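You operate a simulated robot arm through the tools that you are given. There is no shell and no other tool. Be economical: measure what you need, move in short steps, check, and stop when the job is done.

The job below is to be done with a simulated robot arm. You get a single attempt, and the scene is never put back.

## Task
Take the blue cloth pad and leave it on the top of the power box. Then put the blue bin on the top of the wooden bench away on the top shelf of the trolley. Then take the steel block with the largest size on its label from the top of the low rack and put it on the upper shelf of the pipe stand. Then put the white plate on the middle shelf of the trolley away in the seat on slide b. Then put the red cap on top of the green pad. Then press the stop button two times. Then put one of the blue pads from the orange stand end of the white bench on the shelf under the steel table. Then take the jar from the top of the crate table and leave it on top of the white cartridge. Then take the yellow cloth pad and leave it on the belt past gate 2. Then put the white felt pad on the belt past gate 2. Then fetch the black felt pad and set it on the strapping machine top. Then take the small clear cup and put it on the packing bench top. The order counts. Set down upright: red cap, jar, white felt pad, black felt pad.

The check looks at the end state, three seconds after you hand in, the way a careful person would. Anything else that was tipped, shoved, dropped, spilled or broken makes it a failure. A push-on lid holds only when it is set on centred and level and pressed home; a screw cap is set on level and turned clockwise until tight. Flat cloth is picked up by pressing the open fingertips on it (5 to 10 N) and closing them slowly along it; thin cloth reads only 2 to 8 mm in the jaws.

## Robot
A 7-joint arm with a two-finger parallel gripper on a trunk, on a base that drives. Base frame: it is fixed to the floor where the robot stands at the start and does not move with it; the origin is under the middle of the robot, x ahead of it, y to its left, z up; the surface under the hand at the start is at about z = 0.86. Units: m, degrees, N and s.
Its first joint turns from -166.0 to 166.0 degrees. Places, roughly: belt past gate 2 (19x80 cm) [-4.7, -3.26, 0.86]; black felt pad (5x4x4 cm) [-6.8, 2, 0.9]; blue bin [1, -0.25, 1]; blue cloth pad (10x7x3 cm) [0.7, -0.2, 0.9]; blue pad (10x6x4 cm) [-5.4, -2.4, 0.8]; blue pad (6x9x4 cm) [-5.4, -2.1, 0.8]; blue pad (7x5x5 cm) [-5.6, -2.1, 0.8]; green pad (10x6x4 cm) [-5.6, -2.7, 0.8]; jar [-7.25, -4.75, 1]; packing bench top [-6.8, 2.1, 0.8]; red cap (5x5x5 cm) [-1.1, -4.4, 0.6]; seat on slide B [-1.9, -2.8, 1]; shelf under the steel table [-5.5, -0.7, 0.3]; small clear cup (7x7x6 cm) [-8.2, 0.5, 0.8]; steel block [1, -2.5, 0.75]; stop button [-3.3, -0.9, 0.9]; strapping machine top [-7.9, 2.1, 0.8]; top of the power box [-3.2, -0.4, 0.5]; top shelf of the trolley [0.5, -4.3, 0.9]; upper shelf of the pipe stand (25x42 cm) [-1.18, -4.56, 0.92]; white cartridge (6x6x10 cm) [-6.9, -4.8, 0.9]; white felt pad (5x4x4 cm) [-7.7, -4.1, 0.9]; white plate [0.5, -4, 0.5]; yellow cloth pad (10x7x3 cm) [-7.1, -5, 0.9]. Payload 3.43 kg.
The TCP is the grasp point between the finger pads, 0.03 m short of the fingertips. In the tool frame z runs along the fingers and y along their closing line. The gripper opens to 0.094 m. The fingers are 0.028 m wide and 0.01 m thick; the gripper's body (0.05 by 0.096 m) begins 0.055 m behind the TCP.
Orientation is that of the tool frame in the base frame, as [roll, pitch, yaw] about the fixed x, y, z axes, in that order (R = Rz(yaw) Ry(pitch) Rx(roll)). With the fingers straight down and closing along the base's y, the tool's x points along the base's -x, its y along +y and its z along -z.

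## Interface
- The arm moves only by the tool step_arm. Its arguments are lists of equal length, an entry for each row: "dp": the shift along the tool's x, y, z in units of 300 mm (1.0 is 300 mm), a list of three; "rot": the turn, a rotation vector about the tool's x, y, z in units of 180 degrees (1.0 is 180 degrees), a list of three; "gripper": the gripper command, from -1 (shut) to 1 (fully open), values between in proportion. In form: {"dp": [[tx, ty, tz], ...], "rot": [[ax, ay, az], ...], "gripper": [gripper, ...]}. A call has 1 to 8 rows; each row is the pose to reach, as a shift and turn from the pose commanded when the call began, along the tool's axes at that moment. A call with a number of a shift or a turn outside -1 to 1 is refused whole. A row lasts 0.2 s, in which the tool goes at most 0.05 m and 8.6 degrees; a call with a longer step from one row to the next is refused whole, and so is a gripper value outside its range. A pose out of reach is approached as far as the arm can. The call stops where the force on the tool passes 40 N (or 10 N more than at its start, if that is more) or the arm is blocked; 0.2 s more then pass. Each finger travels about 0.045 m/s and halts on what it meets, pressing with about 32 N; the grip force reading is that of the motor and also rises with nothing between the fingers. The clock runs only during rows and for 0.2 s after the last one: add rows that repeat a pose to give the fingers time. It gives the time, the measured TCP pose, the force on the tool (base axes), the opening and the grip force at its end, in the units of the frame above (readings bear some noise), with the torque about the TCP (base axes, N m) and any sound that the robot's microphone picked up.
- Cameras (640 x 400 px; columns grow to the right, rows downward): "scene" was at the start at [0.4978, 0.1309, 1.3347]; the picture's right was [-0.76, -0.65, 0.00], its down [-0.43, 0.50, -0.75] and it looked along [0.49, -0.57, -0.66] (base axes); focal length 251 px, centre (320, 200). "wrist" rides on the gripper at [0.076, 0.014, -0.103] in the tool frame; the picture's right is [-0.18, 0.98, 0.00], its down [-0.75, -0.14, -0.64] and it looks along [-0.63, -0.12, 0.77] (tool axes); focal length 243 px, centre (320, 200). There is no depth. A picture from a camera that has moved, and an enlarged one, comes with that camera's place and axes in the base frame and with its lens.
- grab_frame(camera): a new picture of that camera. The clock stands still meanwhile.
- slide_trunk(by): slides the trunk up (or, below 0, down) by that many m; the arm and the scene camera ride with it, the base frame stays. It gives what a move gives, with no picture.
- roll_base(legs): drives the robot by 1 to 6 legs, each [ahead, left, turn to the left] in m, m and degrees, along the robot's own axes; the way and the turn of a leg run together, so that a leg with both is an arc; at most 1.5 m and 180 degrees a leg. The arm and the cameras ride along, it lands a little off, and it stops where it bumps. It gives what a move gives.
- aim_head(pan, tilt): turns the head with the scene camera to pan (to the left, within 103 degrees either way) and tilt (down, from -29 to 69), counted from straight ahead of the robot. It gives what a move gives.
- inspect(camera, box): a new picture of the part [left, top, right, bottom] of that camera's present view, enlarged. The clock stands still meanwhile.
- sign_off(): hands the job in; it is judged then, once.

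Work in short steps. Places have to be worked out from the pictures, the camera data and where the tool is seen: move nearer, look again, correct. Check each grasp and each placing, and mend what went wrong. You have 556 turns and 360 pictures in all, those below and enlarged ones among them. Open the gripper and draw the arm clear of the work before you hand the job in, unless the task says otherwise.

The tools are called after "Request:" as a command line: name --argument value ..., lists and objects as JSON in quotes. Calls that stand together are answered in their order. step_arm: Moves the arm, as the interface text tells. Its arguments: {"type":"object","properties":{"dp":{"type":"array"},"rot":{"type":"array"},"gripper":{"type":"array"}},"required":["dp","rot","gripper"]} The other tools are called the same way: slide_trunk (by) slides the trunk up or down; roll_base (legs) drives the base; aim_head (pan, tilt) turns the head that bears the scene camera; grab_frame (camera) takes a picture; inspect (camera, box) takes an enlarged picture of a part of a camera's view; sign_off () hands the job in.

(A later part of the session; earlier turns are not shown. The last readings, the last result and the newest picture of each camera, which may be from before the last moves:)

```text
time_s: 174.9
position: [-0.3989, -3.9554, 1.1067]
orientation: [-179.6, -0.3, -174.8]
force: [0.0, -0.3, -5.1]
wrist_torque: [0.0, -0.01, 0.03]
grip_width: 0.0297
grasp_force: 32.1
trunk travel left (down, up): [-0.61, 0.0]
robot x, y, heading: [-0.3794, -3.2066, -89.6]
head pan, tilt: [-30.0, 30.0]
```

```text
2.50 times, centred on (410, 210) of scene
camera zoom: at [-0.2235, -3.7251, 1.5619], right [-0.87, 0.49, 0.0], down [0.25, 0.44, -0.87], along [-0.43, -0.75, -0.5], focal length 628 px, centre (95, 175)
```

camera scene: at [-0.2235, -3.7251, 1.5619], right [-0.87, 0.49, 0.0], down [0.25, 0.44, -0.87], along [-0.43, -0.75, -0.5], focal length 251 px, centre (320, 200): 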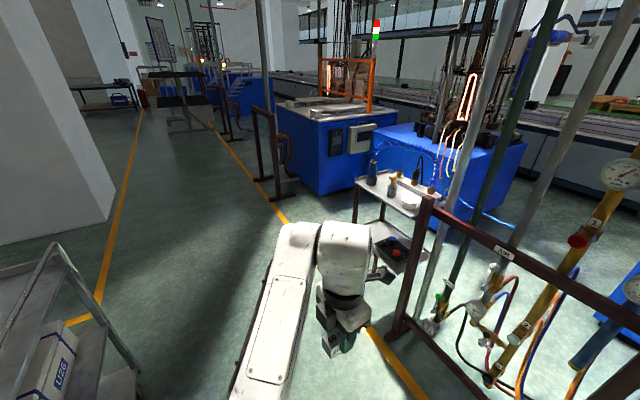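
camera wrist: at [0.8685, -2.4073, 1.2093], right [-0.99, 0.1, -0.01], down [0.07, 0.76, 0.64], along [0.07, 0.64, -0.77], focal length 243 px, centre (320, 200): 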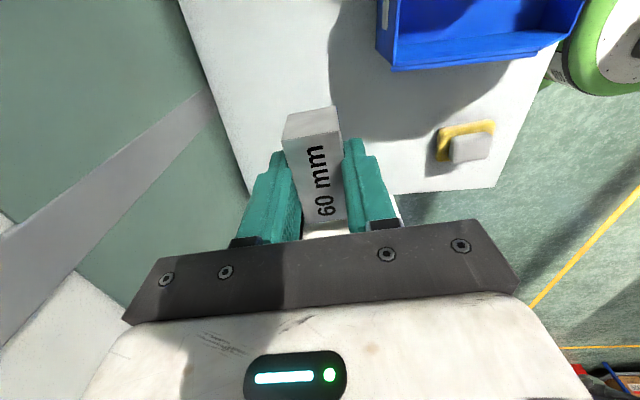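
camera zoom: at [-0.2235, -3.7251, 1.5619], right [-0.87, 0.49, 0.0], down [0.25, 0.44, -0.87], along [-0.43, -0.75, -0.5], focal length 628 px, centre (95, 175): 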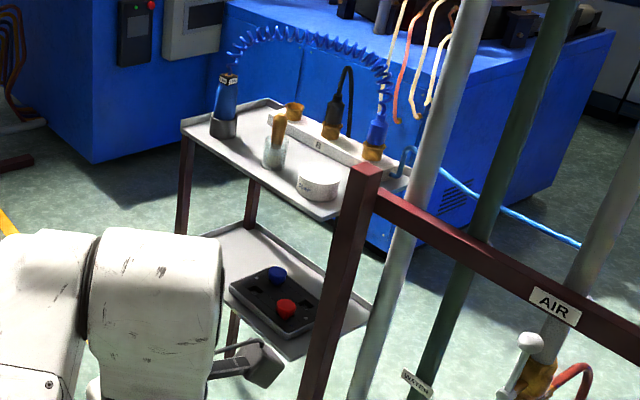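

The shelf spans x -1.37…-1.06 and y -4.8…-4.33 with several items on it. I must approach from the aisle facing -x, so I'll tuck the arm a little, shift clear of the fence, turn, and strafe in.

Request:
step_arm --dp '[[0, 0.15, 0], [0, 0.3, 0], [0, 0.35, 0]]' --rot '[[0, 0, 0], [0, 0, 0], [0, 0, 0]]' --gripper '[-0.6, -0.6, -0.6]'

Request:
roll_base --legs '[[0, 0.26, 0], [0, 0, -90], [0.1, 1.35, 0]]'

Request:
aim_head --pan 20 --tilt 40

Request:
grab_frame --camera "scene"

Request:
grab_frame --camera "wrist"

```text
time_s: 175.7
position: [-0.41, -3.8519, 1.1069]
orientation: [-179.4, -0.4, -174.7]
force: [0.0, 0.6, -5.0]
wrist_torque: [0.01, -0.01, 0.03]
grip_width: 0.03
grasp_force: 32.2
trunk travel left (down, up): [-0.61, 0.0]
robot x, y, heading: [-0.378, -3.2075, -89.7]
head pan, tilt: [-30.0, 30.0]
```

```text
time_s: 187.8
position: [-0.8443, -4.5231, 1.1068]
orientation: [-179.5, -0.3, 95.6]
force: [-0.3, -1.1, -4.3]
wrist_torque: [0.04, 0.01, 0.01]
grip_width: 0.0297
grasp_force: 32.2
trunk travel left (down, up): [-0.61, 0.0]
robot x, y, heading: [-0.1955, -4.5564, -179.1]
head pan, tilt: [-30.0, 30.0]
```

```text
time_s: 188.9
position: [-0.845, -4.5236, 1.1062]
orientation: [-179.5, -0.3, 95.6]
force: [0.8, -0.1, -4.0]
wrist_torque: [0.0, 0.0, 0.02]
grip_width: 0.0297
grasp_force: 32.1
trunk travel left (down, up): [-0.61, 0.0]
robot x, y, heading: [-0.1999, -4.5505, -179.0]
head pan, tilt: [20.0, 40.0]
```

```text
296 pictures are left
camera scene: at [-0.7159, -4.7826, 1.5466], right [-0.35, 0.94, 0.0], down [0.6, 0.23, -0.77], along [-0.72, -0.27, -0.64], focal length 251 px, centre (320, 200)
```

scene: 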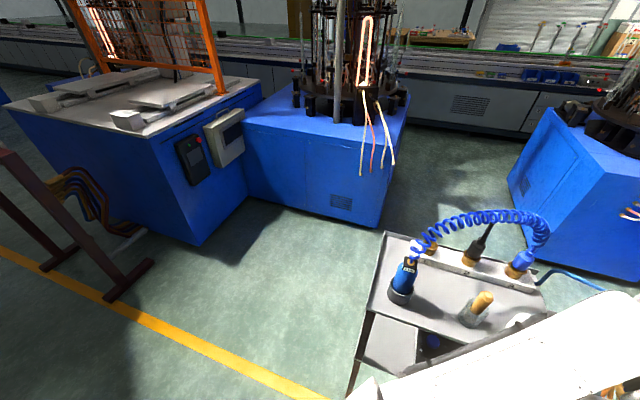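

```text
295 pictures are left
camera wrist: at [-0.8355, -4.4464, 1.2087], right [1.0, -0.09, -0.01], down [-0.06, -0.77, 0.64], along [-0.06, -0.64, -0.77], focal length 243 px, centre (320, 200)
```

wrist: 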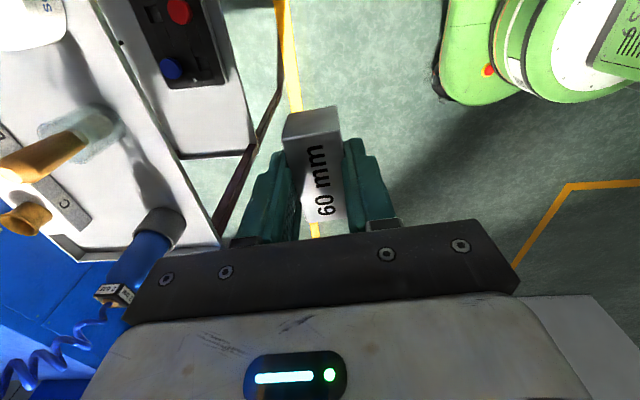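

I'll zoom on the upper shelf to choose the free spot.

Request:
inspect --camera "scene" --box '[340, 200, 580, 350]'

Request:
inspect --camera "wrist" --box '[0, 0, 260, 300]'

```text
2.67 times, centred on (460, 275) of scene
camera zoom: at [-0.7159, -4.7826, 1.5466], right [-0.35, 0.94, 0.0], down [0.6, 0.23, -0.77], along [-0.72, -0.27, -0.64], focal length 670 px, centre (-53, 0)
```

zoom: 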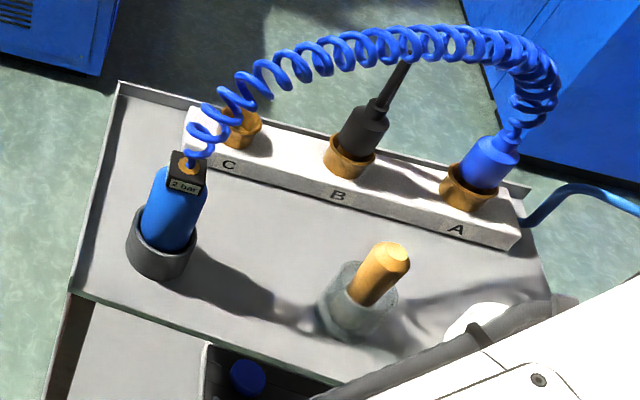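

```text
1.33 times, centred on (130, 150) of wrist
camera zoom: at [-0.8355, -4.4464, 1.2087], right [1.0, -0.09, -0.01], down [-0.06, -0.77, 0.64], along [-0.06, -0.64, -0.77], focal length 324 px, centre (573, 267)
```

zoom: 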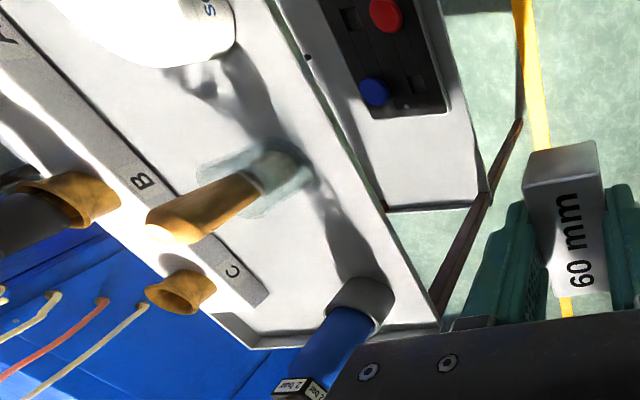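

The free gap is between the gun holder (y≈-4.70) and the brush cup (y≈-4.53). I'll turn the hand to yaw 0, so the camera looks over it from the aisle side, and look again.

Request:
step_arm --dp '[[0, 0, 0], [0, 0, 0], [0, 0, 0], [0, 0, 0], [0, 0, 0], [0, 0, 0], [0, 0, 0], [0, 0, 0]]' --rot '[[0, 0, 0.047], [0, 0, 0.094], [0, 0, 0.141], [0, 0, 0.188], [0, 0, 0.235], [0, 0, 0.282], [0, 0, 0.329], [0, 0, 0.376]]' --gripper '[-0.6, -0.6, -0.6, -0.6, -0.6, -0.6, -0.6, -0.6]'

Request:
step_arm --dp '[[0, 0, -0.1], [0, 0, -0.2], [0, 0, -0.25], [0, 0, -0.25], [0, 0, -0.25]]' --rot '[[0, 0, 0.04], [0, 0, 0.08], [0, 0, 0.12], [0, 0, 0.155], [0, 0, 0.155]]' --gripper '[-0.6, -0.6, -0.6, -0.6, -0.6]'

Request:
grab_frame --camera "wrist"

```text
time_s: 190.7
position: [-0.8433, -4.5247, 1.1065]
orientation: [-179.6, 0.4, 27.7]
force: [0.0, -0.3, -4.3]
wrist_torque: [0.02, -0.01, 0.0]
grip_width: 0.0295
grasp_force: 32.3
trunk travel left (down, up): [-0.61, 0.0]
robot x, y, heading: [-0.1983, -4.551, -179.1]
head pan, tilt: [20.0, 40.0]
```

```text
time_s: 191.9
position: [-0.8438, -4.5226, 1.181]
orientation: [-179.8, 0.4, -0.1]
force: [0.1, 0.7, -4.0]
wrist_torque: [-0.01, -0.05, 0.01]
grip_width: 0.0298
grasp_force: 31.9
trunk travel left (down, up): [-0.61, 0.0]
robot x, y, heading: [-0.1945, -4.5543, -178.9]
head pan, tilt: [20.0, 40.0]
```

```text
292 pictures are left
camera wrist: at [-0.7653, -4.5382, 1.2829], right [-0.19, -0.98, 0.0], down [-0.75, 0.14, 0.65], along [-0.64, 0.12, -0.76], focal length 243 px, centre (320, 200)
```

wrist: 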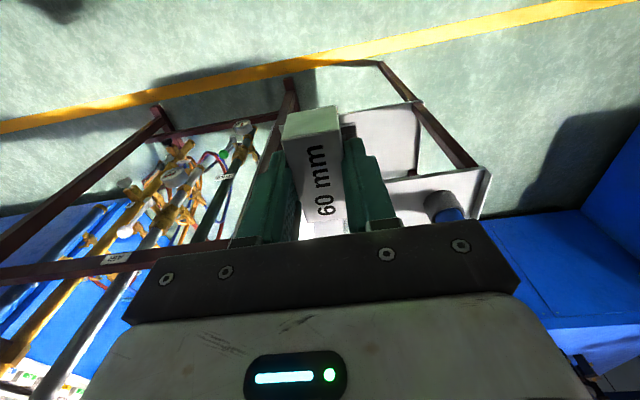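

I'll move in front of the gap, still high.

Request:
step_arm --dp '[[-0.1, 0.1, 0], [-0.2, 0.2, 0], [-0.3, 0.31, 0], [-0.4, 0.31, 0], [-0.5, 0.31, 0], [-0.5, 0.31, 0]]' --rot '[[0, 0, 0], [0, 0, 0], [0, 0, 0], [0, 0, 0], [0, 0, 0], [0, 0, 0]]' --gripper '[-0.6, -0.6, -0.6, -0.6, -0.6, -0.6]'

Request:
grab_frame --camera "wrist"

Request:
grab_frame --camera "scene"

```text
time_s: 193.3
position: [-0.9942, -4.6162, 1.1824]
orientation: [-179.8, 0.6, 0.0]
force: [0.0, 0.3, -4.9]
wrist_torque: [-0.01, -0.02, -0.01]
grip_width: 0.0299
grasp_force: 32.1
trunk travel left (down, up): [-0.61, 0.0]
robot x, y, heading: [-0.1965, -4.5525, -179.3]
head pan, tilt: [20.0, 40.0]
```

```text
291 pictures are left
camera wrist: at [-0.9163, -4.6319, 1.2835], right [-0.18, -0.98, 0.0], down [-0.75, 0.14, 0.65], along [-0.64, 0.12, -0.76], focal length 243 px, centre (320, 200)
```

wrist: 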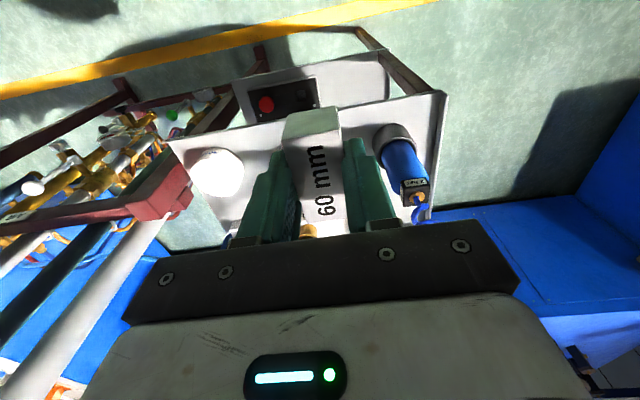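

```text
290 pictures are left
camera scene: at [-0.716, -4.7827, 1.5465], right [-0.35, 0.94, 0.0], down [0.6, 0.23, -0.77], along [-0.72, -0.27, -0.64], focal length 251 px, centre (320, 200)
```

scene: 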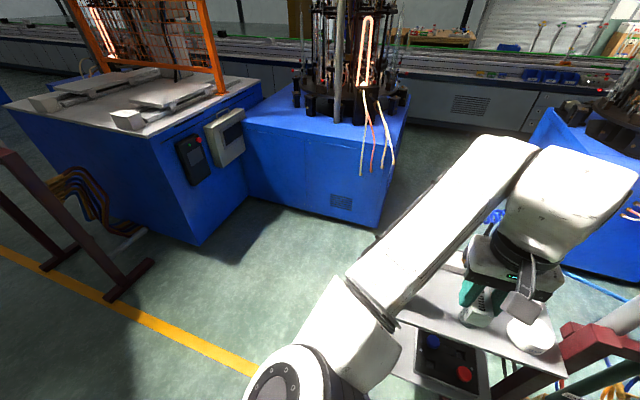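

My combined estimates put the gap centre at y≈-4.624. I'll move over it (x=-1.095), still high, and check.

Request:
step_arm --dp '[[-0.12, 0.026, 0], [-0.24, 0.026, 0], [-0.336, 0.026, 0], [-0.336, 0.026, 0.1], [-0.336, 0.026, 0.15]]' --rot '[[0, 0, 0], [0, 0, 0], [0, 0, 0], [0, 0, 0], [0, 0, 0]]' --gripper '[-0.6, -0.6, -0.6, -0.6, -0.6]'

Request:
grab_frame --camera "wrist"

Request:
grab_frame --camera "scene"

```text
time_s: 194.5
position: [-1.0939, -4.6244, 1.1376]
orientation: [-179.9, 0.5, 0.0]
force: [-1.0, -0.1, -4.4]
wrist_torque: [-0.04, -0.01, -0.01]
grip_width: 0.0295
grasp_force: 32.2
trunk travel left (down, up): [-0.61, 0.0]
robot x, y, heading: [-0.1984, -4.5496, -179.2]
head pan, tilt: [20.0, 40.0]
```

```text
289 pictures are left
camera wrist: at [-1.0163, -4.6387, 1.239], right [-0.18, -0.98, 0.0], down [-0.75, 0.14, 0.65], along [-0.64, 0.12, -0.76], focal length 243 px, centre (320, 200)
```

wrist: 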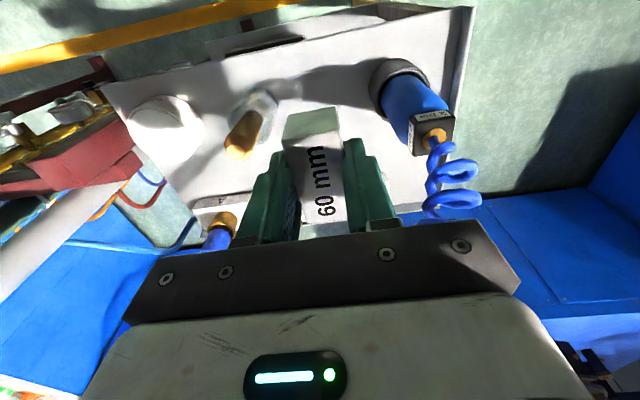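

```text
288 pictures are left
camera scene: at [-0.716, -4.7827, 1.5466], right [-0.35, 0.94, 0.0], down [0.6, 0.23, -0.77], along [-0.72, -0.27, -0.64], focal length 251 px, centre (320, 200)
```

scene: 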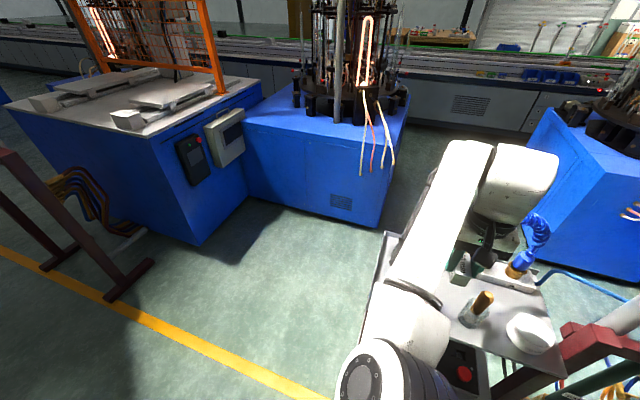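

I have a clear view of the gap: centre y≈-4.631, with about 14 mm margin each side. I'll nudge by 6 mm and lower partway.

Request:
step_arm --dp '[[0, 0.022, 0], [0, 0.022, 0.12], [0, 0.022, 0.24], [0, 0.022, 0.34], [0, 0.022, 0.4]]' --rot '[[0, 0, 0], [0, 0, 0], [0, 0, 0], [0, 0, 0], [0, 0, 0]]' --gripper '[-0.6, -0.6, -0.6, -0.6, -0.6]'

Request:
grab_frame --camera "wrist"

```text
time_s: 195.7
position: [-1.0959, -4.6309, 1.0181]
orientation: [-179.8, 0.5, -0.1]
force: [0.6, -0.4, -4.3]
wrist_torque: [0.0, -0.01, 0.02]
grip_width: 0.0298
grasp_force: 32.1
trunk travel left (down, up): [-0.61, 0.0]
robot x, y, heading: [-0.1982, -4.5486, -179.3]
head pan, tilt: [20.0, 40.0]
```

```text
287 pictures are left
camera wrist: at [-1.0183, -4.6455, 1.1193], right [-0.18, -0.98, 0.0], down [-0.75, 0.14, 0.65], along [-0.64, 0.12, -0.76], focal length 243 px, centre (320, 200)
```

wrist: 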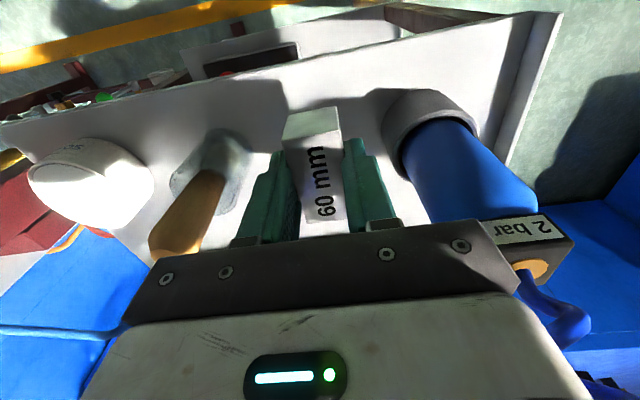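

There's clearance on both sides. I'll lower in fine steps to contact.

Request:
step_arm --dp '[[0, 0, 0.08], [0, 0, 0.14], [0, 0, 0.17], [0, 0, 0.19], [0, 0, 0.205], [0, 0, 0.22], [0, 0, 0.235], [0, 0, 0.25]]' --rot '[[0, 0, 0], [0, 0, 0], [0, 0, 0], [0, 0, 0], [0, 0, 0], [0, 0, 0], [0, 0, 0], [0, 0, 0]]' --gripper '[-0.6, -0.6, -0.6, -0.6, -0.6, -0.6, -0.6, -0.6]'

Request:
grab_frame --camera "wrist"

```text
time_s: 197.2
position: [-1.0984, -4.6299, 0.96]
orientation: [-179.7, 1.2, 0.1]
force: [4.9, -0.7, 16.7]
wrist_torque: [-0.27, -0.78, 0.13]
grip_width: 0.0298
grasp_force: 31.7
trunk travel left (down, up): [-0.61, 0.0]
robot x, y, heading: [-0.1975, -4.5511, -179.4]
head pan, tilt: [20.0, 40.0]
stopped in row 7: the force on the tool passed its limit at 47 N (the readings are from after the stop); the commanded pose is now the measured one
```

```text
286 pictures are left
camera wrist: at [-1.0202, -4.6453, 1.0608], right [-0.18, -0.98, 0.0], down [-0.74, 0.14, 0.66], along [-0.65, 0.12, -0.75], focal length 243 px, centre (320, 200)
```

wrist: 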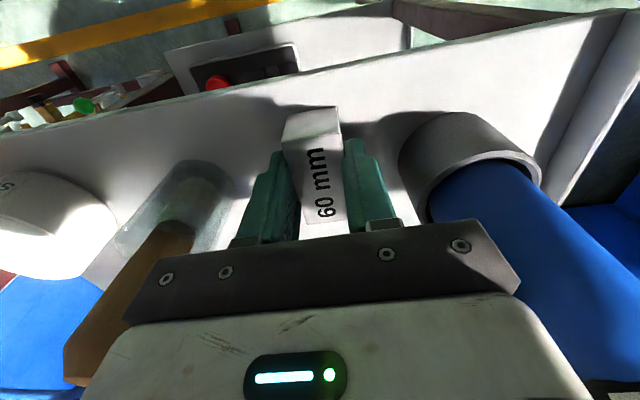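

The block is seated. I'll open slightly (to about 46 mm) and rise straight up.

Request:
step_arm --dp '[[0, 0, 0], [0, 0, 0], [0, 0, -0.03], [0, 0, -0.1], [0, 0, -0.22], [0, 0, -0.36], [0, 0, -0.5], [0, 0, -0.65]]' --rot '[[0, 0, 0], [0, 0, 0], [0, 0, 0], [0, 0, 0], [0, 0, 0], [0, 0, 0], [0, 0, 0], [0, 0, 0]]' --gripper '[-0.2, -0.05, -0.05, -0.05, -0.05, -0.05, -0.05, -0.05]'

Request:
grab_frame --camera "wrist"

```text
time_s: 199.0
position: [-1.0951, -4.6327, 1.1528]
orientation: [-179.7, 0.9, 0.1]
force: [-0.2, 0.5, -0.9]
wrist_torque: [-0.02, 0.04, 0.01]
grip_width: 0.0447
grasp_force: 0.1
trunk travel left (down, up): [-0.61, 0.0]
robot x, y, heading: [-0.1957, -4.5512, -179.2]
head pan, tilt: [20.0, 40.0]
```

```text
285 pictures are left
camera wrist: at [-1.0163, -4.6465, 1.2536], right [-0.18, -0.98, 0.0], down [-0.74, 0.14, 0.65], along [-0.64, 0.12, -0.76], focal length 243 px, centre (320, 200)
```

wrist: 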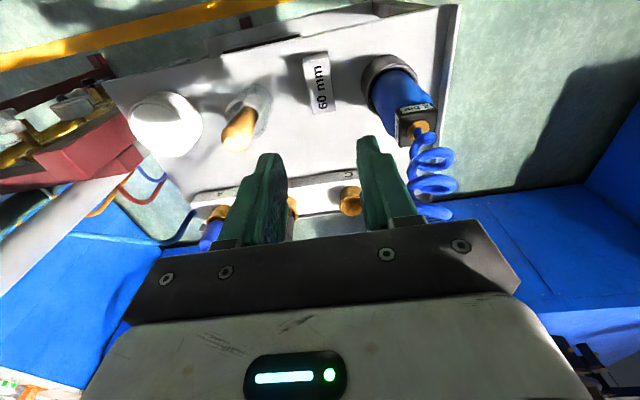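

The block stands on the upper shelf. I'll retract, drive back toward the trolley's near end, and look at the white plate.

Request:
step_arm --dp '[[0.15, 0, 0], [0.3, 0, 0], [0.45, 0, 0], [0.6, 0, 0], [0.75, 0, 0], [0.85, 0, 0]]' --rot '[[0, 0.005, 0], [0, 0.005, 0], [0, 0.005, 0], [0, 0.005, 0], [0, 0.005, 0], [0, 0.005, 0]]' --gripper '[-0.05, 0.3, 0.3, 0.3, 0.3, 0.3]'

Request:
roll_base --legs '[[0, -1.4, 0], [0, 0, 90]]'

Request:
aim_head --pan 40 --tilt 40

Request:
grab_frame --camera "scene"

```text
time_s: 200.4
position: [-0.8393, -4.6308, 1.1476]
orientation: [-179.7, 0.0, -0.1]
force: [-0.6, -0.2, 0.1]
wrist_torque: [-0.01, 0.01, -0.04]
grip_width: 0.061
grasp_force: 0.2
trunk travel left (down, up): [-0.61, 0.0]
robot x, y, heading: [-0.1982, -4.5515, -179.3]
head pan, tilt: [20.0, 40.0]
```

```text
time_s: 211.2
position: [-0.1316, -3.7969, 1.1485]
orientation: [-179.7, 0.1, 90.2]
force: [0.6, 0.2, -0.4]
wrist_torque: [-0.01, 0.02, 0.0]
grip_width: 0.0611
grasp_force: 0.0
trunk travel left (down, up): [-0.61, 0.0]
robot x, y, heading: [-0.2127, -3.1511, -89.0]
head pan, tilt: [20.0, 40.0]
```

```text
time_s: 212.0
position: [-0.1309, -3.7945, 1.1472]
orientation: [-179.7, 0.1, 90.2]
force: [0.4, 0.1, 0.3]
wrist_torque: [0.0, 0.0, 0.02]
grip_width: 0.0609
grasp_force: 0.1
trunk travel left (down, up): [-0.61, 0.0]
robot x, y, heading: [-0.2171, -3.1547, -89.1]
head pan, tilt: [40.0, 40.0]
```

```text
284 pictures are left
camera scene: at [0.045, -3.6561, 1.5467], right [-0.76, -0.65, 0.0], down [-0.42, 0.49, -0.77], along [0.5, -0.58, -0.64], focal length 251 px, centre (320, 200)
```

scene: 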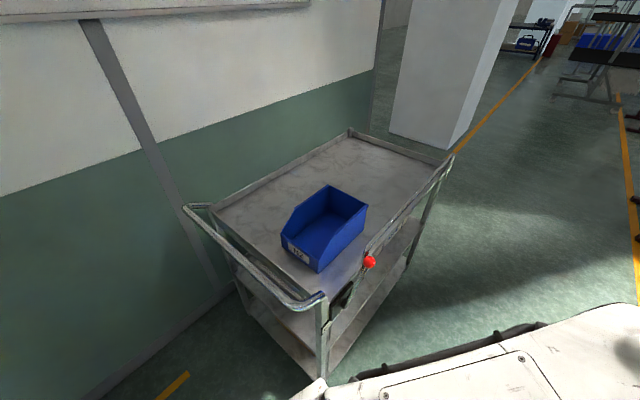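

I'll lower the trunk to look into the middle shelf from this end.

Request:
roll_base --legs '[[0.1, 0.25, 0]]'

Request:
slide_trunk --by -0.35

Request:
aim_head --pan 50 --tilt 35

Request:
grab_frame --camera "scene"

```text
time_s: 213.9
position: [0.1224, -3.8918, 1.1482]
orientation: [-179.7, 0.2, 90.3]
force: [-0.4, -0.4, 1.1]
wrist_torque: [-0.02, 0.02, -0.01]
grip_width: 0.0609
grasp_force: 0.0
trunk travel left (down, up): [-0.61, 0.0]
robot x, y, heading: [0.0398, -3.2486, -89.2]
head pan, tilt: [40.0, 40.0]
```

```text
time_s: 216.7
position: [0.0995, -3.8872, 0.8194]
orientation: [-179.2, 3.1, 93.4]
force: [-2.3, -0.8, -1.2]
wrist_torque: [0.07, -0.13, 0.04]
grip_width: 0.061
grasp_force: 0.0
trunk travel left (down, up): [-0.286, 0.324]
robot x, y, heading: [0.027, -3.2503, -90.3]
head pan, tilt: [40.0, 40.0]
stopped: the arm was blocked; the commanded pose is now the measured one
```

```text
time_s: 217.4
position: [0.0815, -3.9373, 0.7922]
orientation: [-176.6, -1.2, 86.8]
force: [-0.5, 1.3, 0.2]
wrist_torque: [-0.08, 0.0, -0.02]
grip_width: 0.0609
grasp_force: 0.0
trunk travel left (down, up): [-0.286, 0.324]
robot x, y, heading: [0.0144, -3.2744, -93.3]
head pan, tilt: [50.0, 35.0]
```

```text
283 pictures are left
camera scene: at [0.2447, -3.7838, 1.2311], right [-0.68, -0.73, 0.0], down [-0.42, 0.39, -0.82], along [0.6, -0.56, -0.57], focal length 251 px, centre (320, 200)
```

scene: 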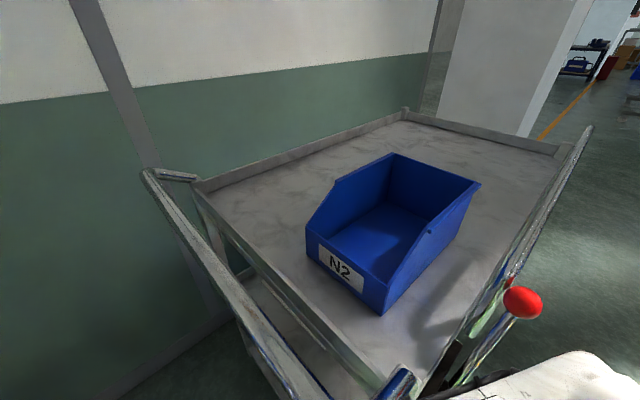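

The elbow touched the trolley handle. I'll raise back straight up and back away.

Request:
slide_trunk --by 0.32

Request:
grab_frame --camera "scene"

```text
time_s: 218.3
position: [0.077, -3.8707, 0.7905]
orientation: [-176.4, -10.7, 77.9]
force: [1.7, -1.9, 0.7]
wrist_torque: [0.13, 0.17, -0.03]
grip_width: 0.0613
grasp_force: 0.1
trunk travel left (down, up): [-0.329, 0.281]
robot x, y, heading: [0.0661, -3.2532, -95.0]
head pan, tilt: [50.0, 35.0]
stopped: the arm was blocked; the commanded pose is now the measured one
```

```text
282 pictures are left
camera scene: at [0.2839, -3.7727, 1.2751], right [-0.7, -0.71, 0.0], down [-0.41, 0.41, -0.82], along [0.58, -0.58, -0.57], focal length 251 px, centre (320, 200)
```

scene: 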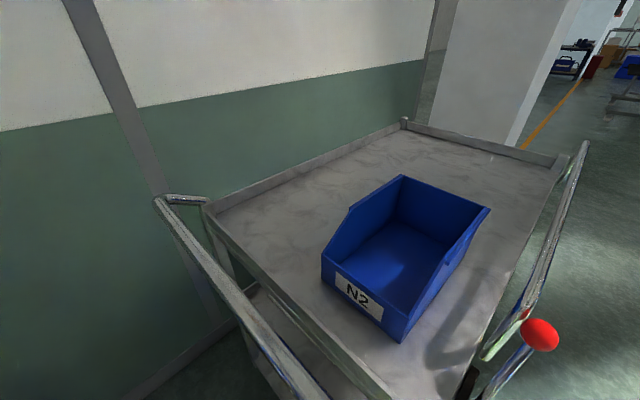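

The arm is hooked somewhere. I'll look down at the arm and handle.

Request:
aim_head --pan 20 --tilt 65

Request:
grab_frame --camera "scene"

Request:
grab_frame --camera "wrist"

```text
time_s: 219.3
position: [0.0788, -3.8712, 0.7892]
orientation: [-176.7, -10.5, 78.7]
force: [-0.5, -0.2, -0.4]
wrist_torque: [0.0, 0.02, -0.01]
grip_width: 0.0611
grasp_force: 0.0
trunk travel left (down, up): [-0.329, 0.281]
robot x, y, heading: [0.0599, -3.2514, -94.2]
head pan, tilt: [20.0, 65.0]
```

```text
281 pictures are left
camera scene: at [0.2375, -3.7657, 1.2336], right [-0.96, -0.27, 0.0], down [-0.25, 0.87, -0.42], along [0.12, -0.41, -0.91], focal length 251 px, centre (320, 200)
```

scene: 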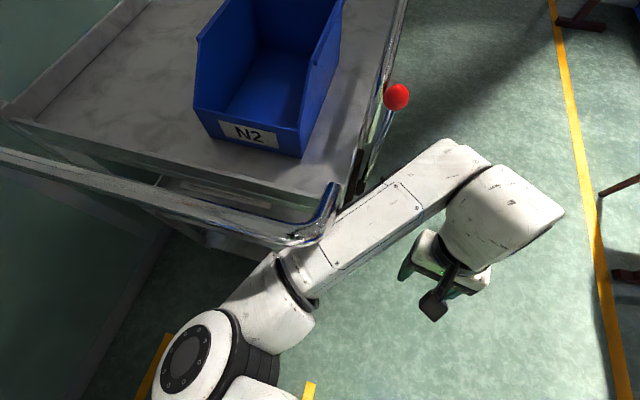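

```text
280 pictures are left
camera wrist: at [0.1113, -3.8194, 0.9023], right [0.93, -0.36, -0.09], down [-0.27, -0.82, 0.5], along [-0.25, -0.44, -0.86], focal length 243 px, centre (320, 200)
```

wrist: 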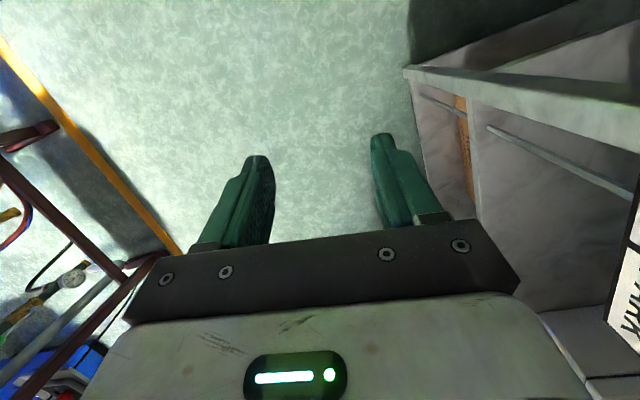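

The forearm is leaning on the handle's outer corner. Moving the base back and right takes it straight away from the corner.

Request:
roll_base --legs '[[-0.1, -0.15, 0]]'

Request:
grab_frame --camera "scene"

```text
time_s: 220.8
position: [-0.0595, -3.7623, 0.7893]
orientation: [-176.6, -10.5, 79.0]
force: [-0.5, -0.2, 0.5]
wrist_torque: [0.0, 0.04, -0.03]
grip_width: 0.0611
grasp_force: 0.1
trunk travel left (down, up): [-0.329, 0.281]
robot x, y, heading: [-0.0824, -3.1449, -93.9]
head pan, tilt: [20.0, 65.0]
```

```text
279 pictures are left
camera scene: at [0.0987, -3.6559, 1.2329], right [-0.96, -0.28, 0.0], down [-0.25, 0.87, -0.42], along [0.12, -0.41, -0.91], focal length 251 px, centre (320, 200)
```

scene: 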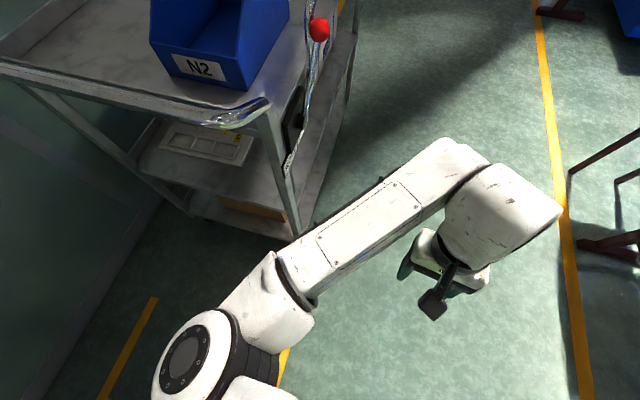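

Now it's free, and the trolley is unmoved. The white plate is visible on the middle shelf, so I'll zoom in.

Request:
inspect --camera "scene" --box '[120, 80, 320, 240]'

```text
2.50 times, centred on (220, 160) of scene
camera zoom: at [0.0987, -3.6559, 1.2329], right [-0.96, -0.28, 0.0], down [-0.25, 0.87, -0.42], along [0.12, -0.41, -0.91], focal length 628 px, centre (570, 300)
```

zoom: 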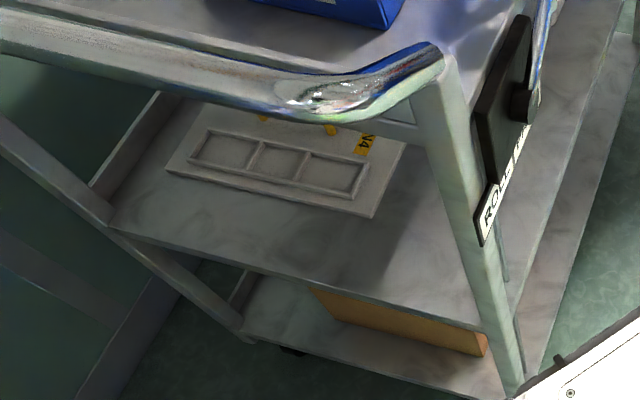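

I'll lower the trunk here (the arm is clear) to see the plate from a lower angle.

Request:
slide_trunk --by -0.3

Request:
aim_head --pan 50 --tilt 35

Request:
grab_frame --camera "scene"

```text
time_s: 223.8
position: [-0.0591, -3.7626, 0.489]
orientation: [-176.6, -10.6, 79.1]
force: [0.7, -0.8, -0.6]
wrist_torque: [-0.02, 0.0, -0.05]
grip_width: 0.0611
grasp_force: 0.0
trunk travel left (down, up): [-0.029, 0.581]
robot x, y, heading: [-0.0817, -3.1429, -93.8]
head pan, tilt: [20.0, 65.0]
```

```text
time_s: 224.8
position: [-0.0587, -3.7626, 0.4889]
orientation: [-176.5, -10.5, 79.0]
force: [-0.3, -0.2, 0.3]
wrist_torque: [0.01, 0.03, -0.01]
grip_width: 0.0613
grasp_force: 0.1
trunk travel left (down, up): [-0.029, 0.581]
robot x, y, heading: [-0.0811, -3.1426, -93.9]
head pan, tilt: [50.0, 35.0]
```

```text
277 pictures are left
camera scene: at [0.1452, -3.6587, 0.9727], right [-0.7, -0.72, 0.0], down [-0.41, 0.4, -0.82], along [0.59, -0.57, -0.57], focal length 251 px, centre (320, 200)
```

scene: 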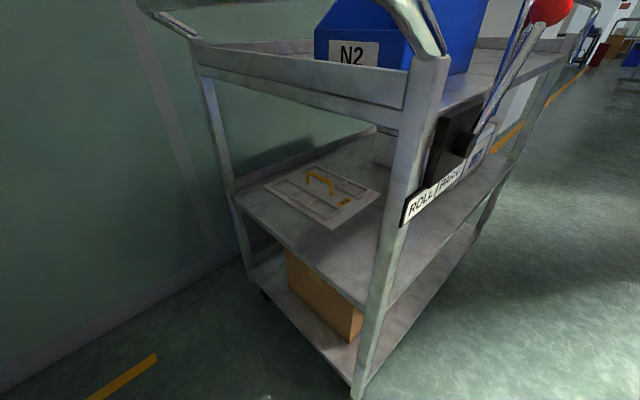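

Request:
inspect --camera "scene" --box '[230, 130, 400, 240]'

```text
3.64 times, centred on (315, 185) of scene
camera zoom: at [0.1452, -3.6587, 0.9727], right [-0.7, -0.72, 0.0], down [-0.41, 0.4, -0.82], along [0.59, -0.57, -0.57], focal length 913 px, centre (338, 254)
```

zoom: 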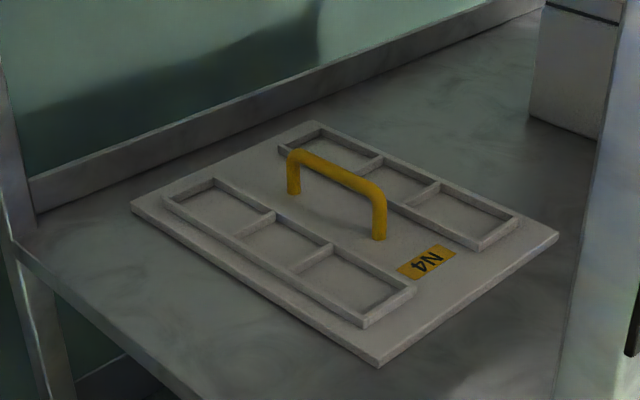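

The plate carries a yellow loop handle along x at about (0.667, -4.16), with its top at z≈0.556. I'll grasp it with the hand tilted 30° below horizontal, reaching in under the top shelf. First, out here, I level the tool and raise the trunk a bit.

Request:
slide_trunk --by 0.1

Request:
step_arm --dp '[[0, 0, 0], [0, 0, 0], [0, 0, 0]]' --rot '[[-0.0097, -0.029, -0.03], [-0.0194, -0.0583, -0.0611], [-0.0194, -0.0583, -0.0611]]' --gripper '[-0.3, -0.3, -0.3]'

Request:
step_arm --dp '[[-0.1, 0, 0], [-0.2, 0, 0], [-0.3, 0, 0], [-0.4, 0, 0], [-0.5, 0, 0], [-0.5, 0, 0], [-0.5, 0, 0], [-0.5, 0, 0]]' --rot '[[0, -0.0417, 0], [0, -0.0833, 0], [0, -0.125, 0], [0, -0.1667, 0], [0, -0.2083, 0], [0, -0.25, 0], [0, -0.2917, 0], [0, -0.3333, 0]]' --gripper '[-0.3, -0.3, -0.3, -0.3, -0.3, -0.3, -0.3, -0.3]'

Request:
aim_head --pan 15 --tilt 55

Request:
grab_frame --camera "scene"

```text
time_s: 226.1
position: [-0.0586, -3.7619, 0.5885]
orientation: [-176.7, -10.5, 79.0]
force: [-1.4, -0.7, 1.0]
wrist_torque: [0.01, 0.0, -0.01]
grip_width: 0.0611
grasp_force: 0.1
trunk travel left (down, up): [-0.129, 0.481]
robot x, y, heading: [-0.085, -3.1417, -94.0]
head pan, tilt: [50.0, 35.0]
```

```text
time_s: 226.9
position: [-0.0581, -3.7611, 0.5893]
orientation: [178.9, -0.2, 90.3]
force: [-0.8, -0.7, -0.2]
wrist_torque: [0.02, 0.02, -0.01]
grip_width: 0.033
grasp_force: 0.1
trunk travel left (down, up): [-0.129, 0.481]
robot x, y, heading: [-0.0816, -3.1432, -94.0]
head pan, tilt: [50.0, 35.0]
```

```text
time_s: 228.7
position: [-0.058, -3.9119, 0.5897]
orientation: [177.7, 59.9, 88.1]
force: [0.4, 0.5, -0.3]
wrist_torque: [0.0, 0.0, -0.02]
grip_width: 0.0331
grasp_force: 0.2
trunk travel left (down, up): [-0.129, 0.481]
robot x, y, heading: [-0.0823, -3.1436, -93.8]
head pan, tilt: [50.0, 35.0]
```

```text
time_s: 229.7
position: [-0.0573, -3.9108, 0.5875]
orientation: [177.6, 59.7, 88.2]
force: [0.5, -0.2, 0.5]
wrist_torque: [0.03, -0.02, 0.0]
grip_width: 0.0328
grasp_force: 0.1
trunk travel left (down, up): [-0.129, 0.481]
robot x, y, heading: [-0.0849, -3.1406, -93.7]
head pan, tilt: [15.0, 55.0]
```

```text
275 pictures are left
camera scene: at [0.0957, -3.6683, 1.0446], right [-0.98, -0.19, 0.0], down [-0.16, 0.8, -0.57], along [0.11, -0.56, -0.82], focal length 251 px, centre (320, 200)
```

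scene: 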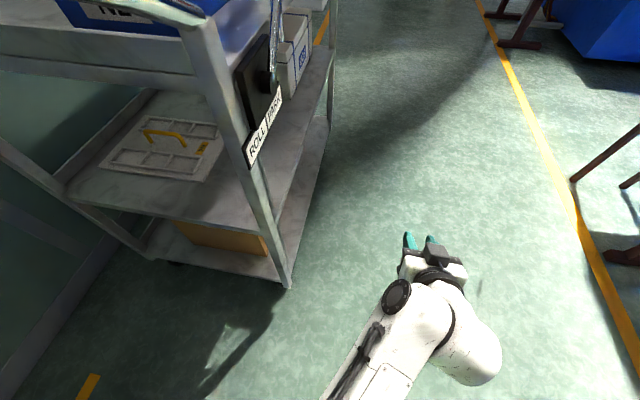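

Pitched as planned. Now I roll the wrist by 90° so the fingers close vertically.

Request:
step_arm --dp '[[0, 0, 0], [0, 0, 0], [0, 0, 0], [0, 0, 0], [0, 0, 0], [0, 0, 0], [0, 0, 0], [0, 0, 0]]' --rot '[[0, 0, -0.046], [0, 0, -0.092], [0, 0, -0.138], [0, 0, -0.184], [0, 0, -0.23], [0, 0, -0.276], [0, 0, -0.322], [0, 0, -0.368]]' --gripper '[-0.3, -0.3, -0.3, -0.3, -0.3, -0.3, -0.3, -0.3]'

Request:
step_arm --dp '[[0, 0, 0], [0, 0, 0], [0, 0, 0], [0, 0, 0]]' --rot '[[0, 0, -0.044], [0, 0, -0.088], [0, 0, -0.132], [0, 0, -0.132]]' --gripper '[-0.3, -0.3, -0.3, -0.3]'

Request:
grab_frame --camera "scene"

Request:
grab_frame --camera "wrist"

```text
time_s: 231.5
position: [-0.0577, -3.9112, 0.5889]
orientation: [-122.7, 21.3, 167.6]
force: [-0.3, 0.1, 0.6]
wrist_torque: [-0.03, -0.02, 0.02]
grip_width: 0.033
grasp_force: 0.0
trunk travel left (down, up): [-0.129, 0.481]
robot x, y, heading: [-0.0831, -3.1404, -94.2]
head pan, tilt: [15.0, 55.0]
```

```text
time_s: 232.5
position: [-0.059, -3.9119, 0.5885]
orientation: [-120.2, 1.1, -179.7]
force: [-0.3, -0.6, -0.1]
wrist_torque: [0.03, -0.03, 0.0]
grip_width: 0.0326
grasp_force: 0.0
trunk travel left (down, up): [-0.129, 0.481]
robot x, y, heading: [-0.0844, -3.1455, -93.7]
head pan, tilt: [15.0, 55.0]
```

```text
274 pictures are left
camera scene: at [0.0956, -3.6682, 1.0445], right [-0.98, -0.19, 0.0], down [-0.16, 0.8, -0.57], along [0.11, -0.56, -0.82], focal length 251 px, centre (320, 200)
```

scene: 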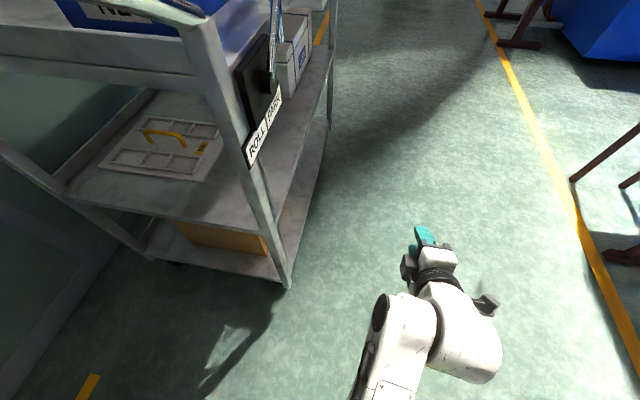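

```text
273 pictures are left
camera wrist: at [-0.1347, -3.8161, 0.6258], right [0.2, 0.5, -0.85], down [0.74, 0.49, 0.46], along [0.64, -0.72, -0.27], focal length 243 px, centre (320, 200)
```

wrist: 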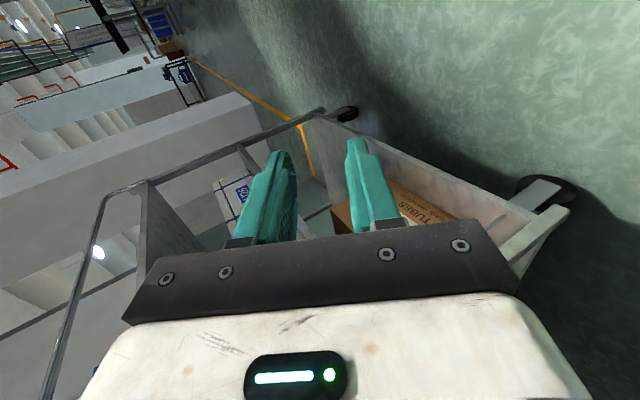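

The hand is ready. I'll pull back slightly, strafe the base left in front of the trolley's open end, and check.

Request:
step_arm --dp '[[0, 0.083, -0.145], [0, 0.167, -0.289], [0, 0.167, -0.289]]' --rot '[[0, 0, 0], [0, 0, 0], [0, 0, 0]]' --gripper '[-0.3, -0.3, -0.3]'

Request:
roll_base --legs '[[0, 0.33, 4]]'

Request:
grab_frame --camera "scene"

Request:
grab_frame --camera "wrist"

```text
refused: row 1 steps farther than a row can; nothing moved
```

```text
time_s: 234.3
position: [0.2309, -3.9192, 0.5874]
orientation: [-120.2, 0.4, -178.2]
force: [0.0, -0.2, -0.7]
wrist_torque: [0.01, 0.0, -0.02]
grip_width: 0.0329
grasp_force: 0.1
trunk travel left (down, up): [-0.129, 0.481]
robot x, y, heading: [0.1771, -3.1516, -90.9]
head pan, tilt: [15.0, 55.0]
stopped in leg 1: the force on the tool passed its limit at 68 N (the readings are from after the stop); the commanded pose is now the measured one
```

```text
272 pictures are left
camera scene: at [0.3853, -3.6689, 1.0446], right [-0.97, -0.24, 0.0], down [-0.2, 0.8, -0.57], along [0.14, -0.56, -0.82], focal length 251 px, centre (320, 200)
```

scene: 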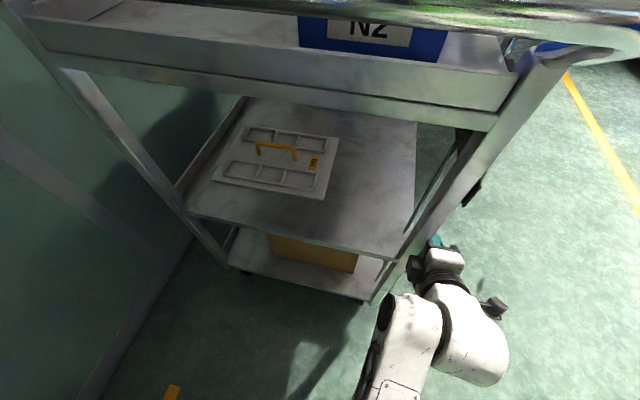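

```text
271 pictures are left
camera wrist: at [0.1531, -3.8262, 0.6272], right [0.18, 0.5, -0.85], down [0.74, 0.51, 0.45], along [0.65, -0.7, -0.28], focal length 243 px, centre (320, 200)
```

wrist: 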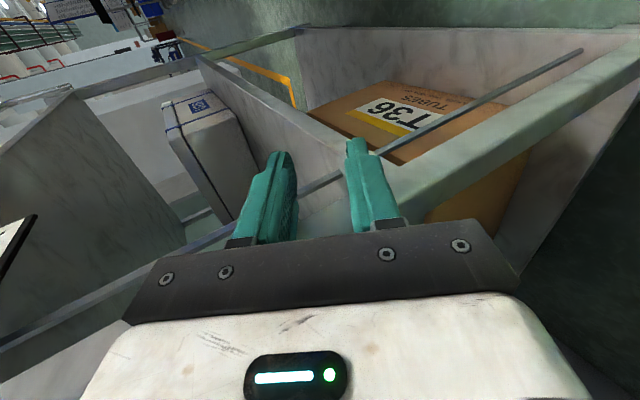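

The retract step was refused and the finger nudged the trolley post. I'll move the base back right a little, then retract properly.

Request:
roll_base --legs '[[0, -0.07, 0]]'

Request:
step_arm --dp '[[0, 0.07, -0.12], [0, 0.14, -0.24], [0, 0.2, -0.34], [0, 0.2, -0.34]]' --rot '[[0, 0, 0], [0, 0, 0], [0, 0, 0], [0, 0, 0]]' --gripper '[-0.3, -0.3, -0.3, -0.3]'

```text
time_s: 235.4
position: [0.16, -3.9187, 0.589]
orientation: [-120.2, 0.5, -178.2]
force: [-0.2, -0.2, -0.1]
wrist_torque: [-0.01, 0.01, -0.01]
grip_width: 0.0329
grasp_force: 0.1
trunk travel left (down, up): [-0.129, 0.481]
robot x, y, heading: [0.1083, -3.1511, -90.8]
head pan, tilt: [15.0, 55.0]
```

```text
time_s: 236.4
position: [0.1583, -3.7987, 0.59]
orientation: [-120.3, 0.4, -178.3]
force: [0.0, 0.6, 0.6]
wrist_torque: [-0.01, -0.01, 0.02]
grip_width: 0.0332
grasp_force: 0.1
trunk travel left (down, up): [-0.129, 0.481]
robot x, y, heading: [0.1104, -3.1464, -90.7]
head pan, tilt: [15.0, 55.0]
```

Now I'll strafe left, then sweep the arm left across the open end.

Request:
roll_base --legs '[[0, 0.16, 0]]'

Request:
step_arm --dp '[[-0.16, 0, 0], [-0.32, 0, 0], [-0.48, 0, 0], [-0.64, 0, 0], [-0.8, 0, 0], [-0.96, 0, 0], [-0.96, 0, 0]]' --rot '[[0, 0, 0], [0, 0, 0], [0, 0, 0], [0, 0, 0], [0, 0, 0], [0, 0, 0], [0, 0, 0]]' --gripper '[-0.3, -0.3, -0.3, -0.3, -0.3, -0.3, -0.3]'

Request:
grab_frame --camera "scene"

Request:
grab_frame --camera "wrist"

```text
time_s: 237.8
position: [0.3186, -3.8021, 0.59]
orientation: [-120.3, 0.4, -178.3]
force: [-0.2, -0.2, -0.4]
wrist_torque: [0.02, -0.02, -0.03]
grip_width: 0.033
grasp_force: 0.0
trunk travel left (down, up): [-0.129, 0.481]
robot x, y, heading: [0.2727, -3.153, -91.1]
head pan, tilt: [15.0, 55.0]
```

```text
time_s: 239.4
position: [0.6076, -3.7966, 0.592]
orientation: [-120.2, 0.4, -178.3]
force: [-0.6, 0.3, -0.1]
wrist_torque: [0.0, 0.01, 0.02]
grip_width: 0.0326
grasp_force: 0.0
trunk travel left (down, up): [-0.129, 0.481]
robot x, y, heading: [0.2701, -3.1563, -91.1]
head pan, tilt: [15.0, 55.0]
```

```text
270 pictures are left
camera scene: at [0.476, -3.6706, 1.0446], right [-0.97, -0.24, 0.0], down [-0.2, 0.8, -0.57], along [0.14, -0.56, -0.82], focal length 251 px, centre (320, 200)
```

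scene: 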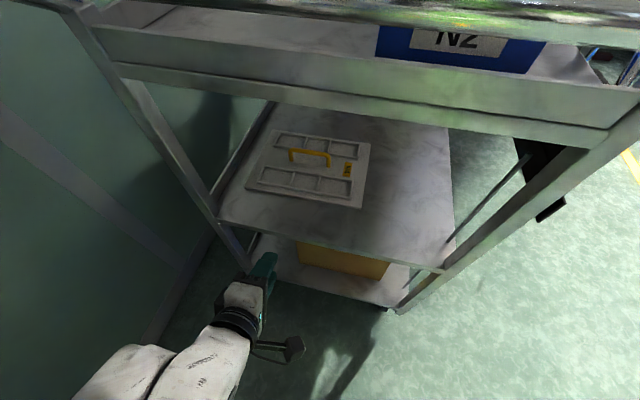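

```text
269 pictures are left
camera wrist: at [0.5288, -3.7007, 0.63], right [0.18, 0.5, -0.85], down [0.74, 0.51, 0.45], along [0.65, -0.7, -0.28], focal length 243 px, centre (320, 200)
```

wrist: 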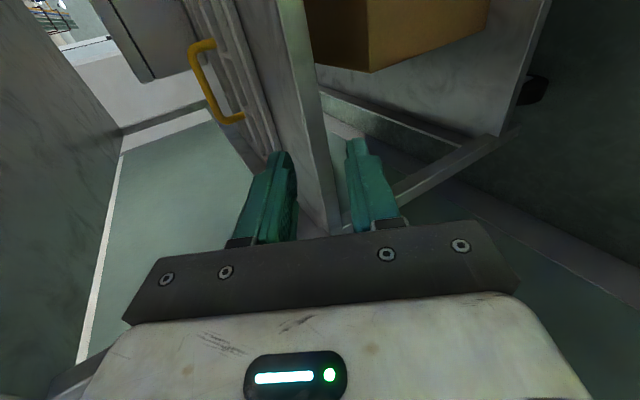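

I'll zoom on both views to locate the handle precisely.

Request:
inspect --camera "wrist" --box '[120, 0, 360, 240]'

Request:
inspect --camera "scene" --box '[210, 100, 410, 225]'

```text
1.67 times, centred on (240, 120) of wrist
camera zoom: at [0.5288, -3.7007, 0.63], right [0.18, 0.5, -0.85], down [0.74, 0.51, 0.45], along [0.65, -0.7, -0.28], focal length 404 px, centre (453, 333)
```

zoom: 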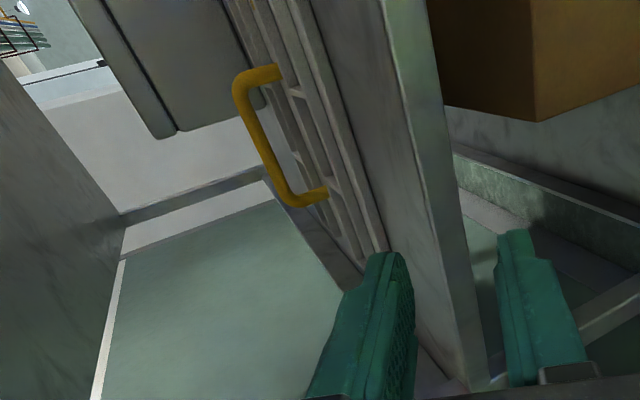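

```text
3.20 times, centred on (310, 162) of scene
camera zoom: at [0.476, -3.6706, 1.0446], right [-0.97, -0.24, 0.0], down [-0.2, 0.8, -0.57], along [0.14, -0.56, -0.82], focal length 804 px, centre (352, 320)
```

zoom: 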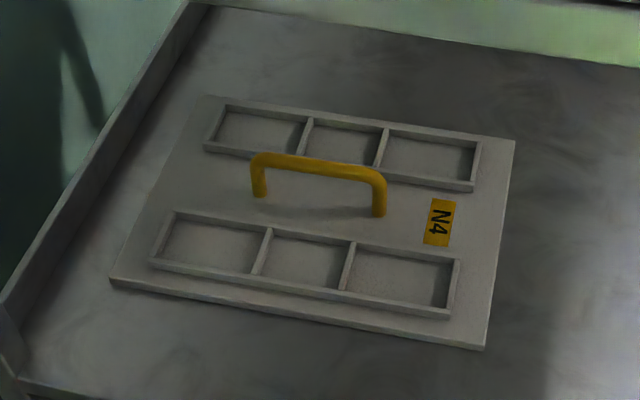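

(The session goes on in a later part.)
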